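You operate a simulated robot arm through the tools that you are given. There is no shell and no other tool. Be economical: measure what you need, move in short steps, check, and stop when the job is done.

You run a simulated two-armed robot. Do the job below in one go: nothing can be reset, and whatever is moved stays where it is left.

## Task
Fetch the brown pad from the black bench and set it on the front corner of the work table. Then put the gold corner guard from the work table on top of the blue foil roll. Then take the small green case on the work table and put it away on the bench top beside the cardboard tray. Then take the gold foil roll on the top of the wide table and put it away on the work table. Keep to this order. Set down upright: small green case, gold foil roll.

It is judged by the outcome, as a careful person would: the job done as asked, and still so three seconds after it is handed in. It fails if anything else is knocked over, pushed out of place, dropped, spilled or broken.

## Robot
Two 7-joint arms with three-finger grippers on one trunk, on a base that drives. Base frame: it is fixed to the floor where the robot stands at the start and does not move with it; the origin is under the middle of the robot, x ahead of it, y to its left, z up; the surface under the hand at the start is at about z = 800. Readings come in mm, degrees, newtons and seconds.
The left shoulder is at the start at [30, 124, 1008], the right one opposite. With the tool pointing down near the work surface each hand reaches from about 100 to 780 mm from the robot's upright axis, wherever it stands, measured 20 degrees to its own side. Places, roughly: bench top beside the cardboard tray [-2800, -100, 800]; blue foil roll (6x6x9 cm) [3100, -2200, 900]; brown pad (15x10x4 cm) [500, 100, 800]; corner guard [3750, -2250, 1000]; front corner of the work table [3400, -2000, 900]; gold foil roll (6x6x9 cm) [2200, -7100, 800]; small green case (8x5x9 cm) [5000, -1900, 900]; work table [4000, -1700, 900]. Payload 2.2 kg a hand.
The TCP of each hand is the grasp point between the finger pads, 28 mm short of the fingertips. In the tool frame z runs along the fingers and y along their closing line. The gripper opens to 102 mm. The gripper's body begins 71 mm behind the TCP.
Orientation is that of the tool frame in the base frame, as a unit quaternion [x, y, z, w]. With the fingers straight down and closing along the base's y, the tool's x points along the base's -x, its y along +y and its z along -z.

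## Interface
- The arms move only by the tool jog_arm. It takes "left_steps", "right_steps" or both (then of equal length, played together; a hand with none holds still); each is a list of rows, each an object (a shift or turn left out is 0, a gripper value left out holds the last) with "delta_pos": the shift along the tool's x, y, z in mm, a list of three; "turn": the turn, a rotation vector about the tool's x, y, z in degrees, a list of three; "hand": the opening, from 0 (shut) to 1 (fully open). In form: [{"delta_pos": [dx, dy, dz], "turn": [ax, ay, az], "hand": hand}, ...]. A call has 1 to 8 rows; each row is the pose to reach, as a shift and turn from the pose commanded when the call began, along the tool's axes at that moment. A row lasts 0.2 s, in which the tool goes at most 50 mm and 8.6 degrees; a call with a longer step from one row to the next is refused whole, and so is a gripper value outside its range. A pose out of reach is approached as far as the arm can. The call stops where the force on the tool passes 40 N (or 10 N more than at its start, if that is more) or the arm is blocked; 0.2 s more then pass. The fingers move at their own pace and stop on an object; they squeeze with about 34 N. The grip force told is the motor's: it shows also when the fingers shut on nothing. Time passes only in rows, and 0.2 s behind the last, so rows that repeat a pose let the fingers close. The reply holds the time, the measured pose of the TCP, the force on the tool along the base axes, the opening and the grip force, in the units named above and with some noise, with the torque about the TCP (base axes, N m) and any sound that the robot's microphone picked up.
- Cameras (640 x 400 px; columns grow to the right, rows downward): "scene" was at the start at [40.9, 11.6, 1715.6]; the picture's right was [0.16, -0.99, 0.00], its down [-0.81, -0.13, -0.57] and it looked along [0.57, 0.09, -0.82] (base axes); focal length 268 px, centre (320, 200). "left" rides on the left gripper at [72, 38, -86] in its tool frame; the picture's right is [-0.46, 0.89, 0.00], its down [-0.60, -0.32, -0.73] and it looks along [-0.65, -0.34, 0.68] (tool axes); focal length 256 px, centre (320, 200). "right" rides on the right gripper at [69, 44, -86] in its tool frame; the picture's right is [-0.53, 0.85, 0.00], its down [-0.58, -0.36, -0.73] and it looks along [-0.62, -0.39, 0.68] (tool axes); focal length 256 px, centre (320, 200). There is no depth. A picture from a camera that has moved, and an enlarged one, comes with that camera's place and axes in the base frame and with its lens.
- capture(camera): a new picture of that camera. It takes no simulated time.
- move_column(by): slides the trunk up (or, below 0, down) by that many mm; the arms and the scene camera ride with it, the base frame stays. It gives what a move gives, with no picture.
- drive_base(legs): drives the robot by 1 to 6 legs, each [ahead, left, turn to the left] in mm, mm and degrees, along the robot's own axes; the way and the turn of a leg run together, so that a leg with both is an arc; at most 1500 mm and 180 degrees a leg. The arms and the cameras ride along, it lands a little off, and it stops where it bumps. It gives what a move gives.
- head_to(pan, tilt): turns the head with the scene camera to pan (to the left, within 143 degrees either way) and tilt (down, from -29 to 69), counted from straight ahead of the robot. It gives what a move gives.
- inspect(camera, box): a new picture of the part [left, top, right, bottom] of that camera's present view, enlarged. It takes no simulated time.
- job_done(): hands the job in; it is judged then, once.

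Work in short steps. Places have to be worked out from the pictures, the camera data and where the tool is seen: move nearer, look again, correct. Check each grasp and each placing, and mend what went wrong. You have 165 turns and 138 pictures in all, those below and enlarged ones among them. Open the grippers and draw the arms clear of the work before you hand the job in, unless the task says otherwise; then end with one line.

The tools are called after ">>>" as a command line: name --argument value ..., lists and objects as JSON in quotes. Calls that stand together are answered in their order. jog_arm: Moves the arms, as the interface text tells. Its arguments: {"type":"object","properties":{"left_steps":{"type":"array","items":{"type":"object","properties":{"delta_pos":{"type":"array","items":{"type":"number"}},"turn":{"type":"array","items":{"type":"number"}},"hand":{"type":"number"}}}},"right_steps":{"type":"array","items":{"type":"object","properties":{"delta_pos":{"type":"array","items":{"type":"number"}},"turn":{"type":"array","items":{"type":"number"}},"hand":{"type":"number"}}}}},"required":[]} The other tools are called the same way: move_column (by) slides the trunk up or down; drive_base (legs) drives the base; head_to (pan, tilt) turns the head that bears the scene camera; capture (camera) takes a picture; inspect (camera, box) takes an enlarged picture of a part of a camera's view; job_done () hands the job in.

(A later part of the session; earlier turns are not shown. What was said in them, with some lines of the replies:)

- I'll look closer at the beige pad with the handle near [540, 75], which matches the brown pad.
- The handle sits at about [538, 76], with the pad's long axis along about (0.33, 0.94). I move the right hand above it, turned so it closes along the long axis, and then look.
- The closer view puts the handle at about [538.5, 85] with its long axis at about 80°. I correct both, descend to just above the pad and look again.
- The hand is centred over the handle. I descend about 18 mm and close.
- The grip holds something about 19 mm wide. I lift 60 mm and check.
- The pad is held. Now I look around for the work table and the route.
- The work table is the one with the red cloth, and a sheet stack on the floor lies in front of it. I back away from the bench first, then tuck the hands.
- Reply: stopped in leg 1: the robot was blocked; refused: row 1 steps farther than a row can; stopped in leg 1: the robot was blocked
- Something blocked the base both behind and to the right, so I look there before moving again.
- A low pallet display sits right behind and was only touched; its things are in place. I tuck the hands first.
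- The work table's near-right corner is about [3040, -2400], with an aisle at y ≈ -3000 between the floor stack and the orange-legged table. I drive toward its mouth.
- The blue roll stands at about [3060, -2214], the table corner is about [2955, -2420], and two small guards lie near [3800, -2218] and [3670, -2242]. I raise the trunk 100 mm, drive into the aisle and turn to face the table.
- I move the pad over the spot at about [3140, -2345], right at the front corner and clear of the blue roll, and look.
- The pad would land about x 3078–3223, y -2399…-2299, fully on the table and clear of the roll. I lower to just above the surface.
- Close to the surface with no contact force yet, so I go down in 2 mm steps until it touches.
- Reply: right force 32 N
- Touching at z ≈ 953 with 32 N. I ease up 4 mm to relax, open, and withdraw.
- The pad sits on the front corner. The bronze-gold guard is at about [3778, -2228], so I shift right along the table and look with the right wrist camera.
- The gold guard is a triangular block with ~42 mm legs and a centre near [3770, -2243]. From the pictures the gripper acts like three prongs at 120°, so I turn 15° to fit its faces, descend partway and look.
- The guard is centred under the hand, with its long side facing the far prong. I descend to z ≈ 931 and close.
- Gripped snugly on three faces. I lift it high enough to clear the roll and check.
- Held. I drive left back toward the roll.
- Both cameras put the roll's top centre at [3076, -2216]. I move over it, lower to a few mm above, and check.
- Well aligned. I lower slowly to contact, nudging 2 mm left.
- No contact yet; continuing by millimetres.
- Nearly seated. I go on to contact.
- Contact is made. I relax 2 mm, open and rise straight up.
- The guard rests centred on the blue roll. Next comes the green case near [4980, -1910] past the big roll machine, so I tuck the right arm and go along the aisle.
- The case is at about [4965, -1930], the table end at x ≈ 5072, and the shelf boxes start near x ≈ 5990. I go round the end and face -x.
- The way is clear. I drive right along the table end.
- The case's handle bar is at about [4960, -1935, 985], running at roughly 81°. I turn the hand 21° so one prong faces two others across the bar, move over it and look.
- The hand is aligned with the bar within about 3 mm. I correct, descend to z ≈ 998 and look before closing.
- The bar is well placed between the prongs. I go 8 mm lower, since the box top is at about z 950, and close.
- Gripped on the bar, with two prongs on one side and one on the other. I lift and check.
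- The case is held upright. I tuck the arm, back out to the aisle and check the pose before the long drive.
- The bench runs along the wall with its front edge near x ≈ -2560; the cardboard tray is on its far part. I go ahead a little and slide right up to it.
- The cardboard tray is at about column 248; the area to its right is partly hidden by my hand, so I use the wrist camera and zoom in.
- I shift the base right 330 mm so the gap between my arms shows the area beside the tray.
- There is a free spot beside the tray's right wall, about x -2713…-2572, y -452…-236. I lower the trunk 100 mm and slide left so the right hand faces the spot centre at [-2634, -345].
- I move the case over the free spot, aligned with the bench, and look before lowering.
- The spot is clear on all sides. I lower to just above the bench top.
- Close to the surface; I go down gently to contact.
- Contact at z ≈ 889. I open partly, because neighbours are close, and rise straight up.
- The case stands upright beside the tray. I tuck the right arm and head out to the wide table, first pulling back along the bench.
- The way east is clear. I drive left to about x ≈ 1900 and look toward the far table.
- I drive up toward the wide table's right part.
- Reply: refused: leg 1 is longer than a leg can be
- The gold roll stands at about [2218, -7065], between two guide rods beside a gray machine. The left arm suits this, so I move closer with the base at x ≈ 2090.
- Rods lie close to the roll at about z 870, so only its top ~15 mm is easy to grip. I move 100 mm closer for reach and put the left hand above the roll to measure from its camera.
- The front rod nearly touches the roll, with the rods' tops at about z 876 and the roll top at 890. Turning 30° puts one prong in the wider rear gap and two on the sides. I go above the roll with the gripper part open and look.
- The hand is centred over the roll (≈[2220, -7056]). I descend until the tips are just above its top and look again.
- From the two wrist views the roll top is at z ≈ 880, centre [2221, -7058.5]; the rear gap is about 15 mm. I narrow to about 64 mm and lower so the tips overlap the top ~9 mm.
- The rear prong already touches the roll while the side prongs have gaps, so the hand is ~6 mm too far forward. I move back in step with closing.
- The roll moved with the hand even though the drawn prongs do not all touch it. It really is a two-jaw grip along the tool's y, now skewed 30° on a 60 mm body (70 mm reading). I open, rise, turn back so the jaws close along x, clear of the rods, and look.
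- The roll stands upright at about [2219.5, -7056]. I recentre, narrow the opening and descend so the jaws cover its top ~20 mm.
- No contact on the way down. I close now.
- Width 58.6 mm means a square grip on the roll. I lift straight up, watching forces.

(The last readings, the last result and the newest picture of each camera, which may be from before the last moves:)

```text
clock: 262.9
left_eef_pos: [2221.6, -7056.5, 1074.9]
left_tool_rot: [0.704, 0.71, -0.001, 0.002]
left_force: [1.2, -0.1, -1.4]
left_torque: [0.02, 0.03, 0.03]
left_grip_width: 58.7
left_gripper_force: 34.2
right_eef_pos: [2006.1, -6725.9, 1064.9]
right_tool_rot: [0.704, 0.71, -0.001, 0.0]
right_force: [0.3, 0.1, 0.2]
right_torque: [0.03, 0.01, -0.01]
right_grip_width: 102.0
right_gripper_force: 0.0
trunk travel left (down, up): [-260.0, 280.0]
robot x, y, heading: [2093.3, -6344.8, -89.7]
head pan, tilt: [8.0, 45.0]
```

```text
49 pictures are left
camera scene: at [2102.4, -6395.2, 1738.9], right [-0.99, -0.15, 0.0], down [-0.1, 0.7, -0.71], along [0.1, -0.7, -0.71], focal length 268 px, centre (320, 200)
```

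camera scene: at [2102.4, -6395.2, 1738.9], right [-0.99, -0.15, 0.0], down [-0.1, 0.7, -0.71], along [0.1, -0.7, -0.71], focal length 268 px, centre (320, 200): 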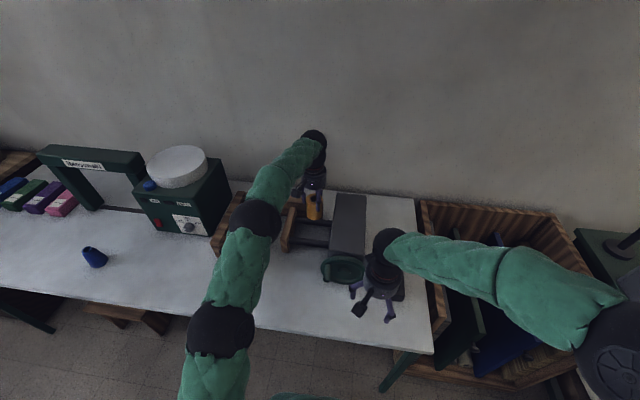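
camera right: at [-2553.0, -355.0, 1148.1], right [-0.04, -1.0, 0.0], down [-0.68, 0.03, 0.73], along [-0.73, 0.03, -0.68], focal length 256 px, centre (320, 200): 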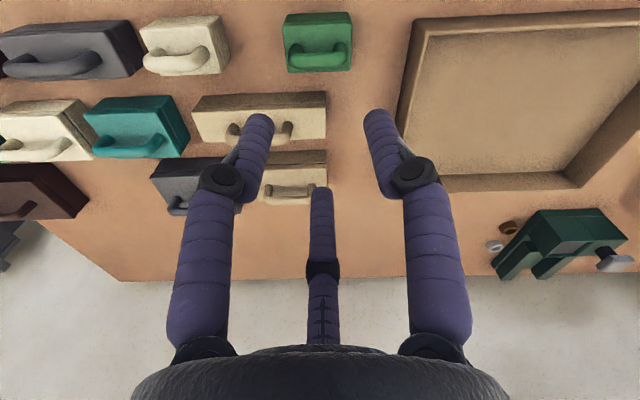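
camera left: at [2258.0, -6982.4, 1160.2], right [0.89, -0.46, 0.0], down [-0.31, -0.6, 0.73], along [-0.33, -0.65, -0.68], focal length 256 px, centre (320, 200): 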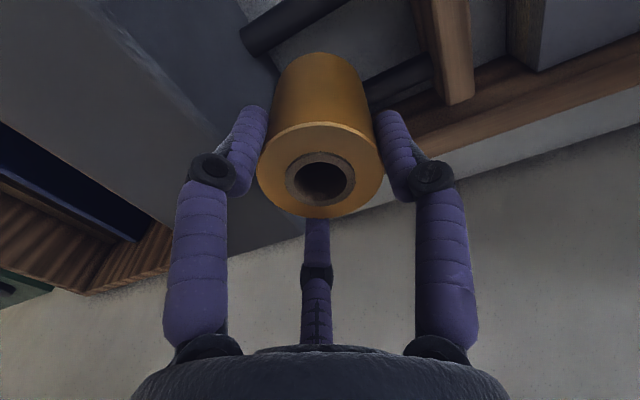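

The roll is held. I raise the trunk 150 mm to clear the machine, then retract the hand and back away.

>>> move_column --by 150

>>> jog_arm --left_steps '[{"delta_pos": [30, 30, 0]}, {"delta_pos": [60, 60, 0]}, {"delta_pos": [95, 90, 0]}, {"delta_pos": [130, 120, 0]}, {"delta_pos": [170, 145, 0]}, {"delta_pos": [215, 165, 0]}, {"delta_pos": [260, 180, 0]}, {"delta_pos": [300, 190, 0]}]'

>>> drive_base --legs '[[-700, 0, 0]]'

>>> capture --camera "scene"

```text
clock: 264.7
left_eef_pos: [2221.4, -7056.7, 1224.6]
left_tool_rot: [0.704, 0.71, -0.001, 0.002]
left_force: [0.9, 0.9, -1.7]
left_torque: [0.01, 0.03, 0.02]
left_grip_width: 58.6
left_gripper_force: 33.9
right_eef_pos: [2005.4, -6725.2, 1214.9]
right_tool_rot: [0.704, 0.71, 0.0, 0.0]
right_force: [-0.2, 0.4, 0.5]
right_torque: [-0.03, 0.0, 0.0]
right_grip_width: 101.7
right_gripper_force: 0.1
trunk travel left (down, up): [-410.0, 130.0]
robot x, y, heading: [2091.4, -6343.5, -89.5]
head pan, tilt: [8.0, 45.0]
```

```text
clock: 266.5
left_eef_pos: [2407.9, -6752.4, 1226.5]
left_tool_rot: [0.704, 0.71, -0.002, 0.003]
left_force: [-1.4, 0.8, -1.1]
left_torque: [-0.03, -0.03, 0.01]
left_grip_width: 58.9
left_gripper_force: 33.7
right_eef_pos: [2005.1, -6723.5, 1215.7]
right_tool_rot: [0.704, 0.71, -0.001, 0.002]
right_force: [0.2, 0.2, -0.1]
right_torque: [0.02, -0.03, -0.01]
right_grip_width: 101.9
right_gripper_force: 0.0
trunk travel left (down, up): [-410.0, 130.0]
robot x, y, heading: [2094.0, -6346.3, -89.6]
head pan, tilt: [8.0, 45.0]
```

```text
clock: 270.4
left_eef_pos: [2403.1, -6050.8, 1224.5]
left_tool_rot: [0.706, 0.708, -0.001, 0.003]
left_force: [0.2, -0.4, -1.3]
left_torque: [-0.03, 0.01, -0.04]
left_grip_width: 59.1
left_gripper_force: 34.4
right_eef_pos: [2001.7, -6018.5, 1215.4]
right_tool_rot: [0.706, 0.708, -0.001, 0.0]
right_force: [-0.5, 0.0, 0.2]
right_torque: [-0.02, 0.0, 0.05]
right_grip_width: 101.7
right_gripper_force: 0.0
trunk travel left (down, up): [-410.0, 130.0]
robot x, y, heading: [2089.7, -5636.0, -89.9]
head pan, tilt: [8.0, 45.0]
```

```text
48 pictures are left
camera scene: at [2099.0, -5688.2, 1888.9], right [-0.99, -0.14, 0.0], down [-0.1, 0.7, -0.71], along [0.1, -0.7, -0.71], focal length 268 px, centre (320, 200)
```

scene: 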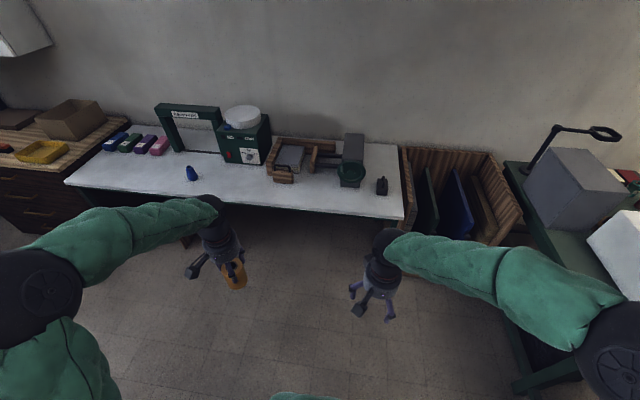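

Now back to the aisle mouth, turning to face the work table.

>>> drive_base --legs '[[-1400, -110, 0], [-1250, -130, 0], [0, 0, 90], [0, 0, 90]]'

```text
clock: 290.9
left_eef_pos: [1476.7, -2561.2, 1224.7]
left_tool_rot: [0.708, -0.707, -0.002, 0.0]
left_force: [0.5, 0.5, -1.8]
left_torque: [0.02, 0.02, -0.01]
left_grip_width: 58.8
left_gripper_force: 34.5
right_eef_pos: [1878.3, -2594.6, 1215.2]
right_tool_rot: [0.707, -0.707, -0.001, -0.001]
right_force: [-0.5, -0.9, 1.3]
right_torque: [0.01, -0.01, -0.01]
right_grip_width: 101.9
right_gripper_force: 0.1
trunk travel left (down, up): [-410.0, 130.0]
robot x, y, heading: [1791.9, -2976.4, 89.7]
head pan, tilt: [8.0, 45.0]
```

>>> drive_base --legs '[[0, -1000, 0], [0, -860, 0]]'

>>> head_to --pan 0 --tilt 45

>>> capture --camera "scene"

```text
clock: 300.3
left_eef_pos: [3328.9, -2574.1, 1224.8]
left_tool_rot: [0.709, -0.705, -0.002, 0.0]
left_force: [-0.6, 0.1, -0.4]
left_torque: [0.04, 0.02, 0.01]
left_grip_width: 58.7
left_gripper_force: 33.9
right_eef_pos: [3730.6, -2605.3, 1215.2]
right_tool_rot: [0.709, -0.706, -0.002, 0.0]
right_force: [0.5, 0.2, -0.3]
right_torque: [0.01, 0.04, 0.0]
right_grip_width: 101.9
right_gripper_force: 0.2
trunk travel left (down, up): [-410.0, 130.0]
robot x, y, heading: [3643.6, -2987.8, 90.2]
head pan, tilt: [8.0, 45.0]
```

```text
clock: 300.9
left_eef_pos: [3328.3, -2574.3, 1223.5]
left_tool_rot: [0.709, -0.705, -0.002, -0.001]
left_force: [0.9, 0.2, -2.0]
left_torque: [0.01, 0.0, 0.02]
left_grip_width: 58.6
left_gripper_force: 34.1
right_eef_pos: [3729.9, -2605.3, 1215.4]
right_tool_rot: [0.709, -0.706, -0.001, -0.001]
right_force: [0.3, 0.9, 0.0]
right_torque: [0.04, 0.01, -0.03]
right_grip_width: 102.0
right_gripper_force: 0.1
trunk travel left (down, up): [-410.0, 130.0]
robot x, y, heading: [3643.8, -2986.7, 90.3]
head pan, tilt: [0.0, 45.0]
```

```text
47 pictures are left
camera scene: at [3643.2, -2935.1, 1888.9], right [1.0, 0.0, 0.0], down [0.0, -0.71, -0.71], along [0.0, 0.71, -0.71], focal length 268 px, centre (320, 200)
```

scene: 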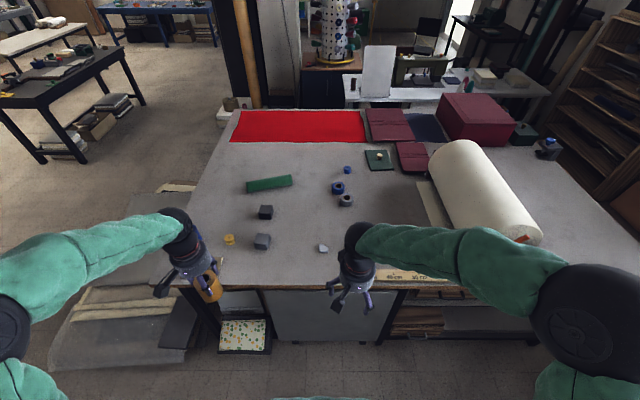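

The spot around [3520, -2270], between the gray cube and the silver guard, is free. I move up and bring the roll over it.

>>> drive_base --legs '[[120, 0, 0]]'

>>> jog_arm --left_steps '[{"delta_pos": [-30, -32, 0]}, {"delta_pos": [-60, -64, 0]}, {"delta_pos": [-90, -96, 0]}, {"delta_pos": [-120, -128, 0]}, {"delta_pos": [-150, -160, 0]}, {"delta_pos": [-184, -192, 0]}, {"delta_pos": [-184, -192, 45]}, {"delta_pos": [-184, -192, 90]}]'

>>> capture --camera "left"

>>> capture --camera "scene"

```text
clock: 302.2
left_eef_pos: [3327.0, -2455.3, 1224.0]
left_tool_rot: [0.71, -0.704, -0.002, 0.0]
left_force: [0.4, 0.2, -1.1]
left_torque: [-0.01, 0.0, 0.0]
left_grip_width: 59.0
left_gripper_force: 33.9
right_eef_pos: [3728.6, -2487.6, 1215.4]
right_tool_rot: [0.71, -0.705, -0.001, 0.0]
right_force: [0.5, 0.3, 0.3]
right_torque: [0.02, 0.0, 0.0]
right_grip_width: 102.1
right_gripper_force: 0.1
trunk travel left (down, up): [-410.0, 130.0]
robot x, y, heading: [3644.7, -2872.2, 90.2]
head pan, tilt: [0.0, 45.0]
```

```text
clock: 304.0
left_eef_pos: [3517.1, -2268.3, 1136.4]
left_tool_rot: [0.711, -0.704, -0.002, -0.001]
left_force: [0.4, 0.0, -1.9]
left_torque: [-0.07, -0.02, 0.01]
left_grip_width: 58.9
left_gripper_force: 34.3
right_eef_pos: [3730.1, -2486.2, 1214.0]
right_tool_rot: [0.71, -0.704, 0.0, 0.002]
right_force: [0.0, 0.2, 0.7]
right_torque: [-0.05, 0.01, 0.0]
right_grip_width: 102.0
right_gripper_force: 0.2
trunk travel left (down, up): [-410.0, 130.0]
robot x, y, heading: [3641.1, -2868.4, 90.4]
head pan, tilt: [0.0, 45.0]
```

```text
46 pictures are left
camera left: at [3479.2, -2340.8, 1221.9], right [-0.89, 0.46, 0.0], down [0.31, 0.6, 0.73], along [0.33, 0.65, -0.68], focal length 256 px, centre (320, 200)
```

left: 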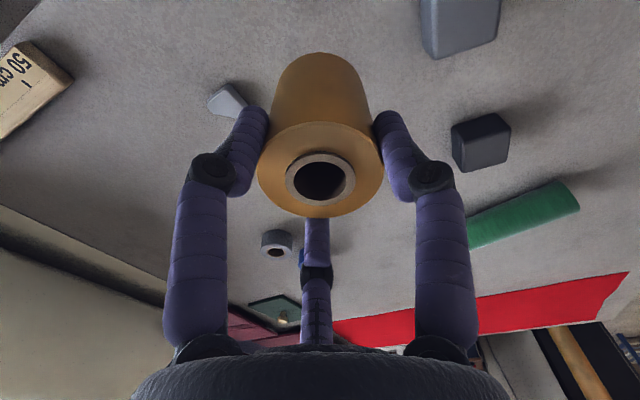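

```text
45 pictures are left
camera scene: at [3643.0, -2815.2, 1888.8], right [1.0, 0.01, 0.0], down [0.0, -0.71, -0.71], along [0.0, 0.71, -0.71], focal length 268 px, centre (320, 200)
```

scene: 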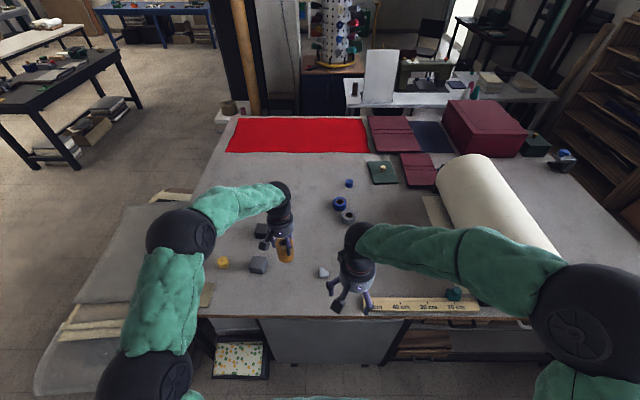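

All clear: the elbow is well above and away from the placed things. I lower the roll to just above the table.

>>> jog_arm --left_steps '[{"delta_pos": [0, 0, 40]}, {"delta_pos": [0, 0, 80]}, {"delta_pos": [0, 0, 110]}, {"delta_pos": [0, 0, 125]}, {"delta_pos": [0, 0, 133]}, {"delta_pos": [0, 0, 133]}]'

>>> inspect --camera "scene" --box '[200, 190, 360, 290]'

```text
clock: 305.4
left_eef_pos: [3518.0, -2268.7, 1003.3]
left_tool_rot: [0.71, -0.704, -0.003, -0.002]
left_force: [-0.2, 0.0, -0.6]
left_torque: [-0.01, 0.05, -0.02]
left_grip_width: 59.1
left_gripper_force: 34.3
right_eef_pos: [3729.2, -2486.6, 1214.7]
right_tool_rot: [0.71, -0.704, -0.001, 0.0]
right_force: [-0.2, -0.4, 0.1]
right_torque: [-0.01, 0.05, 0.0]
right_grip_width: 102.2
right_gripper_force: 0.1
trunk travel left (down, up): [-410.0, 130.0]
robot x, y, heading: [3645.0, -2867.0, 90.3]
head pan, tilt: [0.0, 45.0]
```

```text
4.00 times, centred on (280, 240) of scene
camera zoom: at [3642.7, -2816.7, 1888.9], right [1.0, 0.01, 0.0], down [0.0, -0.71, -0.71], along [0.0, 0.71, -0.71], focal length 1072 px, centre (480, 40)
```

zoom: 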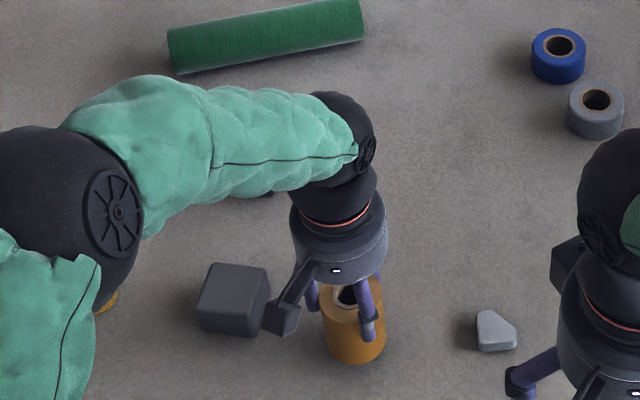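

>>> jog_arm --left_steps '[{"delta_pos": [0, 0, 2]}, {"delta_pos": [0, 0, 4]}, {"delta_pos": [0, 0, 6]}, {"delta_pos": [0, 0, 8]}]'

```text
clock: 306.4
left_eef_pos: [3517.0, -2268.9, 993.8]
left_tool_rot: [0.71, -0.704, -0.002, 0.0]
left_force: [0.2, -0.7, -2.1]
left_torque: [-0.01, -0.01, -0.03]
left_grip_width: 58.8
left_gripper_force: 34.5
right_eef_pos: [3730.4, -2486.0, 1215.3]
right_tool_rot: [0.709, -0.705, -0.002, 0.0]
right_force: [0.6, 0.1, -0.5]
right_torque: [-0.02, -0.01, 0.0]
right_grip_width: 102.3
right_gripper_force: 0.0
trunk travel left (down, up): [-410.0, 130.0]
robot x, y, heading: [3645.1, -2867.1, 90.4]
head pan, tilt: [0.0, 45.0]
```

Still free; continuing in 2 mm steps.

>>> jog_arm --left_steps '[{"delta_pos": [0, 0, 2]}, {"delta_pos": [0, 0, 4]}, {"delta_pos": [0, 0, 6]}, {"delta_pos": [0, 0, 8]}]'

```text
clock: 307.4
left_eef_pos: [3516.7, -2270.1, 985.3]
left_tool_rot: [0.71, -0.704, -0.002, -0.001]
left_force: [-1.1, -0.5, 0.2]
left_torque: [-0.04, 0.03, 0.02]
left_grip_width: 58.7
left_gripper_force: 34.2
right_eef_pos: [3729.1, -2485.8, 1215.2]
right_tool_rot: [0.709, -0.705, -0.001, 0.0]
right_force: [0.5, 0.4, -1.2]
right_torque: [0.0, -0.01, -0.02]
right_grip_width: 102.0
right_gripper_force: 0.1
trunk travel left (down, up): [-410.0, 130.0]
robot x, y, heading: [3643.0, -2867.1, 90.4]
head pan, tilt: [0.0, 45.0]
```

>>> jog_arm --left_steps '[{"delta_pos": [0, 0, 1.5]}, {"delta_pos": [0, 0, 3]}, {"delta_pos": [0, 0, 4.5]}]'

>>> inspect --camera "scene" --box '[250, 220, 330, 280]'

```text
clock: 308.2
left_eef_pos: [3517.8, -2270.0, 984.0]
left_tool_rot: [0.71, -0.704, -0.004, -0.003]
left_force: [0.1, -4.1, 23.9]
left_torque: [-0.21, 0.0, -0.06]
left_grip_width: 59.1
left_gripper_force: 34.5
right_eef_pos: [3729.9, -2487.9, 1216.3]
right_tool_rot: [0.71, -0.704, -0.002, -0.001]
right_force: [-1.0, 0.4, -0.4]
right_torque: [0.01, 0.01, 0.0]
right_grip_width: 102.1
right_gripper_force: 0.0
trunk travel left (down, up): [-410.0, 130.0]
robot x, y, heading: [3641.6, -2869.5, 90.3]
head pan, tilt: [0.0, 45.0]
```

```text
6.67 times, centred on (290, 250) of scene
camera zoom: at [3643.4, -2820.6, 1889.2], right [1.0, 0.01, 0.0], down [0.0, -0.71, -0.71], along [0.0, 0.71, -0.71], focal length 1786 px, centre (520, -133)
```

zoom: 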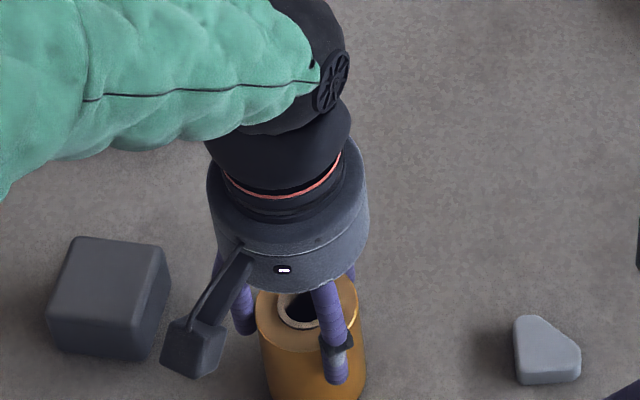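

Contact. I relax 2 mm, open and rise straight up.

>>> jog_arm --left_steps '[{"delta_pos": [0, 0, -2.5]}, {"delta_pos": [0, 0, -2.5], "hand": 0.85}, {"delta_pos": [0, 0, -2.5], "hand": 0.85}, {"delta_pos": [0, 0, -2.5], "hand": 0.85}, {"delta_pos": [0, 0, -35], "hand": 0.85}, {"delta_pos": [0, 0, -80], "hand": 0.85}, {"delta_pos": [0, 0, -125], "hand": 0.85}, {"delta_pos": [0, 0, -170], "hand": 0.85}]'

>>> capture --camera "left"

```text
clock: 310.0
left_eef_pos: [3515.8, -2272.9, 1152.2]
left_tool_rot: [0.71, -0.705, -0.002, -0.001]
left_force: [-0.1, 0.4, -0.5]
left_torque: [0.02, 0.02, -0.01]
left_grip_width: 86.9
left_gripper_force: 0.0
right_eef_pos: [3729.2, -2488.6, 1216.1]
right_tool_rot: [0.709, -0.705, -0.001, 0.001]
right_force: [0.1, -0.1, 0.1]
right_torque: [0.02, 0.02, -0.02]
right_grip_width: 102.0
right_gripper_force: 0.2
trunk travel left (down, up): [-410.0, 130.0]
robot x, y, heading: [3641.4, -2867.4, 90.2]
head pan, tilt: [0.0, 45.0]
```

```text
42 pictures are left
camera left: at [3478.6, -2343.7, 1237.9], right [-0.89, 0.46, 0.0], down [0.31, 0.6, 0.73], along [0.33, 0.65, -0.68], focal length 256 px, centre (320, 200)
```

left: 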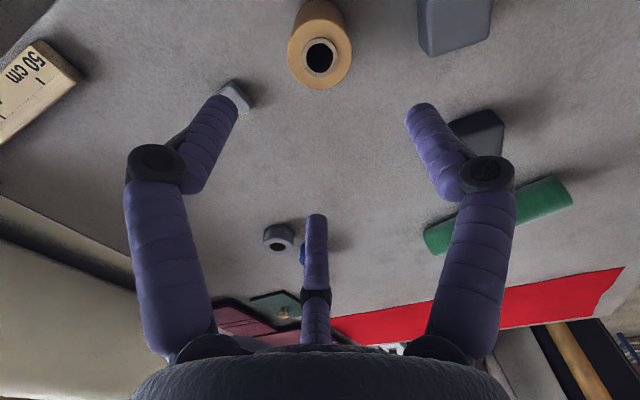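

The roll stands upright. I draw the arm clear, back the base off a bit, and check the whole table.

>>> jog_arm --left_steps '[{"delta_pos": [40, 0, -20], "hand": 1.0}, {"delta_pos": [80, 10, -40]}, {"delta_pos": [120, 30, -60]}, {"delta_pos": [160, 60, -70]}, {"delta_pos": [195, 95, -70]}, {"delta_pos": [200, 130, -70]}, {"delta_pos": [200, 165, -70]}]'

>>> drive_base --legs '[[-150, 0, 0]]'

>>> head_to --pan 20 --tilt 42

>>> capture --camera "scene"

```text
refused: row 4 steps farther than a row can; nothing moved
```

```text
clock: 311.4
left_eef_pos: [3516.5, -2421.2, 1153.2]
left_tool_rot: [0.71, -0.704, -0.002, -0.002]
left_force: [0.2, 0.1, 0.3]
left_torque: [0.02, 0.01, 0.0]
left_grip_width: 86.4
left_gripper_force: 0.0
right_eef_pos: [3729.2, -2637.1, 1216.0]
right_tool_rot: [0.709, -0.705, 0.0, -0.001]
right_force: [0.3, -0.7, -0.2]
right_torque: [0.01, 0.01, -0.01]
right_grip_width: 102.2
right_gripper_force: 0.0
trunk travel left (down, up): [-410.0, 130.0]
robot x, y, heading: [3644.8, -3024.3, 90.2]
head pan, tilt: [0.0, 45.0]
```

```text
clock: 312.2
left_eef_pos: [3516.1, -2419.2, 1151.4]
left_tool_rot: [0.709, -0.705, -0.002, 0.0]
left_force: [-0.2, 1.1, -0.1]
left_torque: [0.0, -0.01, 0.01]
left_grip_width: 87.0
left_gripper_force: 0.1
right_eef_pos: [3731.0, -2635.8, 1216.0]
right_tool_rot: [0.71, -0.705, -0.001, 0.0]
right_force: [-0.1, 1.1, -0.5]
right_torque: [0.01, 0.0, 0.0]
right_grip_width: 101.7
right_gripper_force: 0.0
trunk travel left (down, up): [-410.0, 130.0]
robot x, y, heading: [3643.2, -3018.1, 90.4]
head pan, tilt: [20.0, 42.0]
```

```text
41 pictures are left
camera scene: at [3615.0, -2968.8, 1893.2], right [0.94, 0.35, 0.0], down [0.23, -0.63, -0.74], along [-0.26, 0.7, -0.67], focal length 268 px, centre (320, 200)
```

scene: 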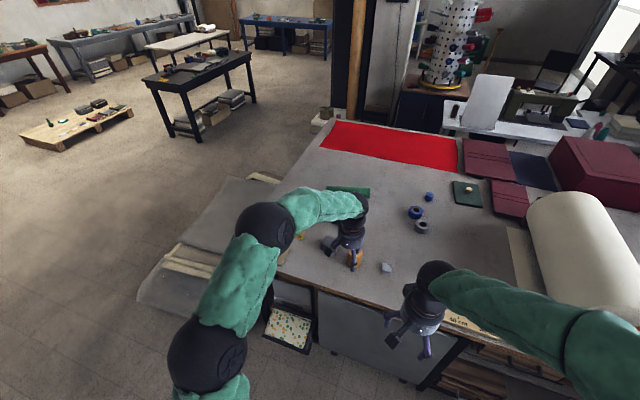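

I finish retracting the left arm and look at the placed things.

>>> jog_arm --left_steps '[{"delta_pos": [35, 0, -20], "hand": 1.0}, {"delta_pos": [70, 0, -40]}, {"delta_pos": [105, 0, -60]}, {"delta_pos": [140, 0, -70]}, {"delta_pos": [175, 0, -70]}, {"delta_pos": [200, 0, -70]}, {"delta_pos": [200, 0, -70]}]'

>>> head_to --pan 15 --tilt 42

>>> capture --camera "scene"

```text
clock: 313.8
left_eef_pos: [3519.0, -2620.7, 1222.4]
left_tool_rot: [0.708, -0.706, -0.002, -0.001]
left_force: [0.0, 0.2, 0.6]
left_torque: [-0.03, -0.02, -0.01]
left_grip_width: 102.0
left_gripper_force: 0.0
right_eef_pos: [3730.6, -2635.9, 1216.0]
right_tool_rot: [0.709, -0.705, -0.001, 0.0]
right_force: [0.5, -0.4, 0.3]
right_torque: [-0.03, -0.02, 0.0]
right_grip_width: 102.3
right_gripper_force: 0.1
trunk travel left (down, up): [-410.0, 130.0]
robot x, y, heading: [3646.8, -3017.2, 90.2]
head pan, tilt: [20.0, 42.0]
```

```text
clock: 314.4
left_eef_pos: [3519.2, -2619.2, 1223.0]
left_tool_rot: [0.709, -0.705, -0.002, -0.002]
left_force: [0.4, 0.1, 0.0]
left_torque: [-0.01, -0.03, 0.01]
left_grip_width: 102.0
left_gripper_force: 0.1
right_eef_pos: [3730.7, -2637.4, 1216.5]
right_tool_rot: [0.71, -0.705, 0.0, -0.001]
right_force: [0.7, -0.4, -0.4]
right_torque: [0.01, -0.01, -0.01]
right_grip_width: 102.1
right_gripper_force: 0.0
trunk travel left (down, up): [-410.0, 130.0]
robot x, y, heading: [3643.0, -3017.0, 90.3]
head pan, tilt: [15.0, 42.0]
```

```text
40 pictures are left
camera scene: at [3621.8, -2968.0, 1893.3], right [0.96, 0.26, 0.0], down [0.18, -0.65, -0.74], along [-0.2, 0.72, -0.67], focal length 268 px, centre (320, 200)
```

scene: 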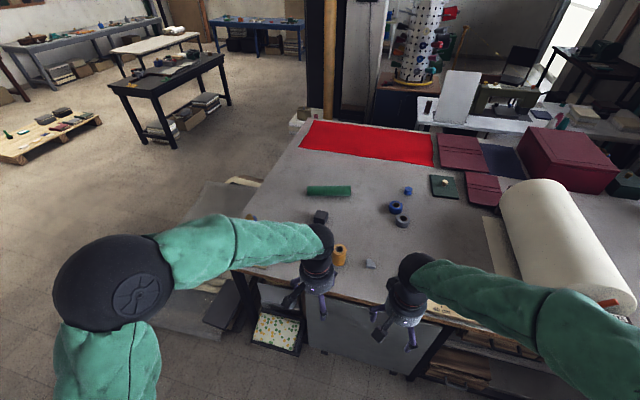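

I slide left to see the pad and blue roll once more before handing in.

>>> drive_base --legs '[[0, 480, 0]]'

>>> head_to --pan 0 --tilt 42

>>> inspect --camera "scene" --box '[200, 130, 480, 305]'

```text
clock: 317.3
left_eef_pos: [3038.4, -2622.5, 1222.1]
left_tool_rot: [0.709, -0.705, -0.002, -0.001]
left_force: [0.2, -0.2, -0.6]
left_torque: [0.01, -0.01, -0.02]
left_grip_width: 102.0
left_gripper_force: 0.0
right_eef_pos: [3248.1, -2638.8, 1216.1]
right_tool_rot: [0.708, -0.706, -0.002, -0.001]
right_force: [-0.7, -0.7, -0.6]
right_torque: [0.01, -0.03, 0.0]
right_grip_width: 102.0
right_gripper_force: 0.0
trunk travel left (down, up): [-410.0, 130.0]
robot x, y, heading: [3158.8, -3018.1, 90.0]
head pan, tilt: [15.0, 42.0]
```

```text
clock: 318.1
left_eef_pos: [3037.9, -2621.8, 1223.2]
left_tool_rot: [0.709, -0.705, -0.002, 0.0]
left_force: [-0.6, 0.0, 0.3]
left_torque: [-0.03, -0.03, 0.01]
left_grip_width: 101.9
left_gripper_force: 0.1
right_eef_pos: [3249.4, -2638.6, 1216.1]
right_tool_rot: [0.708, -0.706, -0.001, 0.0]
right_force: [-0.6, 0.1, 0.6]
right_torque: [-0.01, 0.02, -0.01]
right_grip_width: 102.0
right_gripper_force: 0.0
trunk travel left (down, up): [-410.0, 130.0]
robot x, y, heading: [3163.5, -3018.9, 90.3]
head pan, tilt: [0.0, 42.0]
```

```text
2.29 times, centred on (340, 218) of scene
camera zoom: at [3162.0, -2966.5, 1893.2], right [1.0, 0.0, 0.0], down [0.0, -0.67, -0.74], along [0.0, 0.74, -0.67], focal length 612 px, centre (274, 160)
```

zoom: 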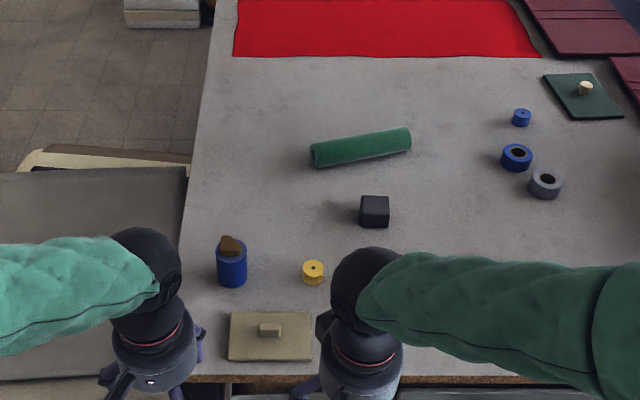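

Everything is in place: the pad is on the front corner, the guard is on the blue roll, the case is beside the tray and the gold roll stands upright on the work table. The grippers are open and clear, so I hand in.

>>> job_done

```text
The job is handed in.
```

All four items were placed in the order you asked and the job is handed in: brown pad on the work table's front corner, gold corner guard on the blue foil roll, green case upright beside the cardboard tray, gold foil roll upright on the work table. Early on the base bumped the low pallet display behind the start position; nothing on it looked moved in the pictures I took afterward.
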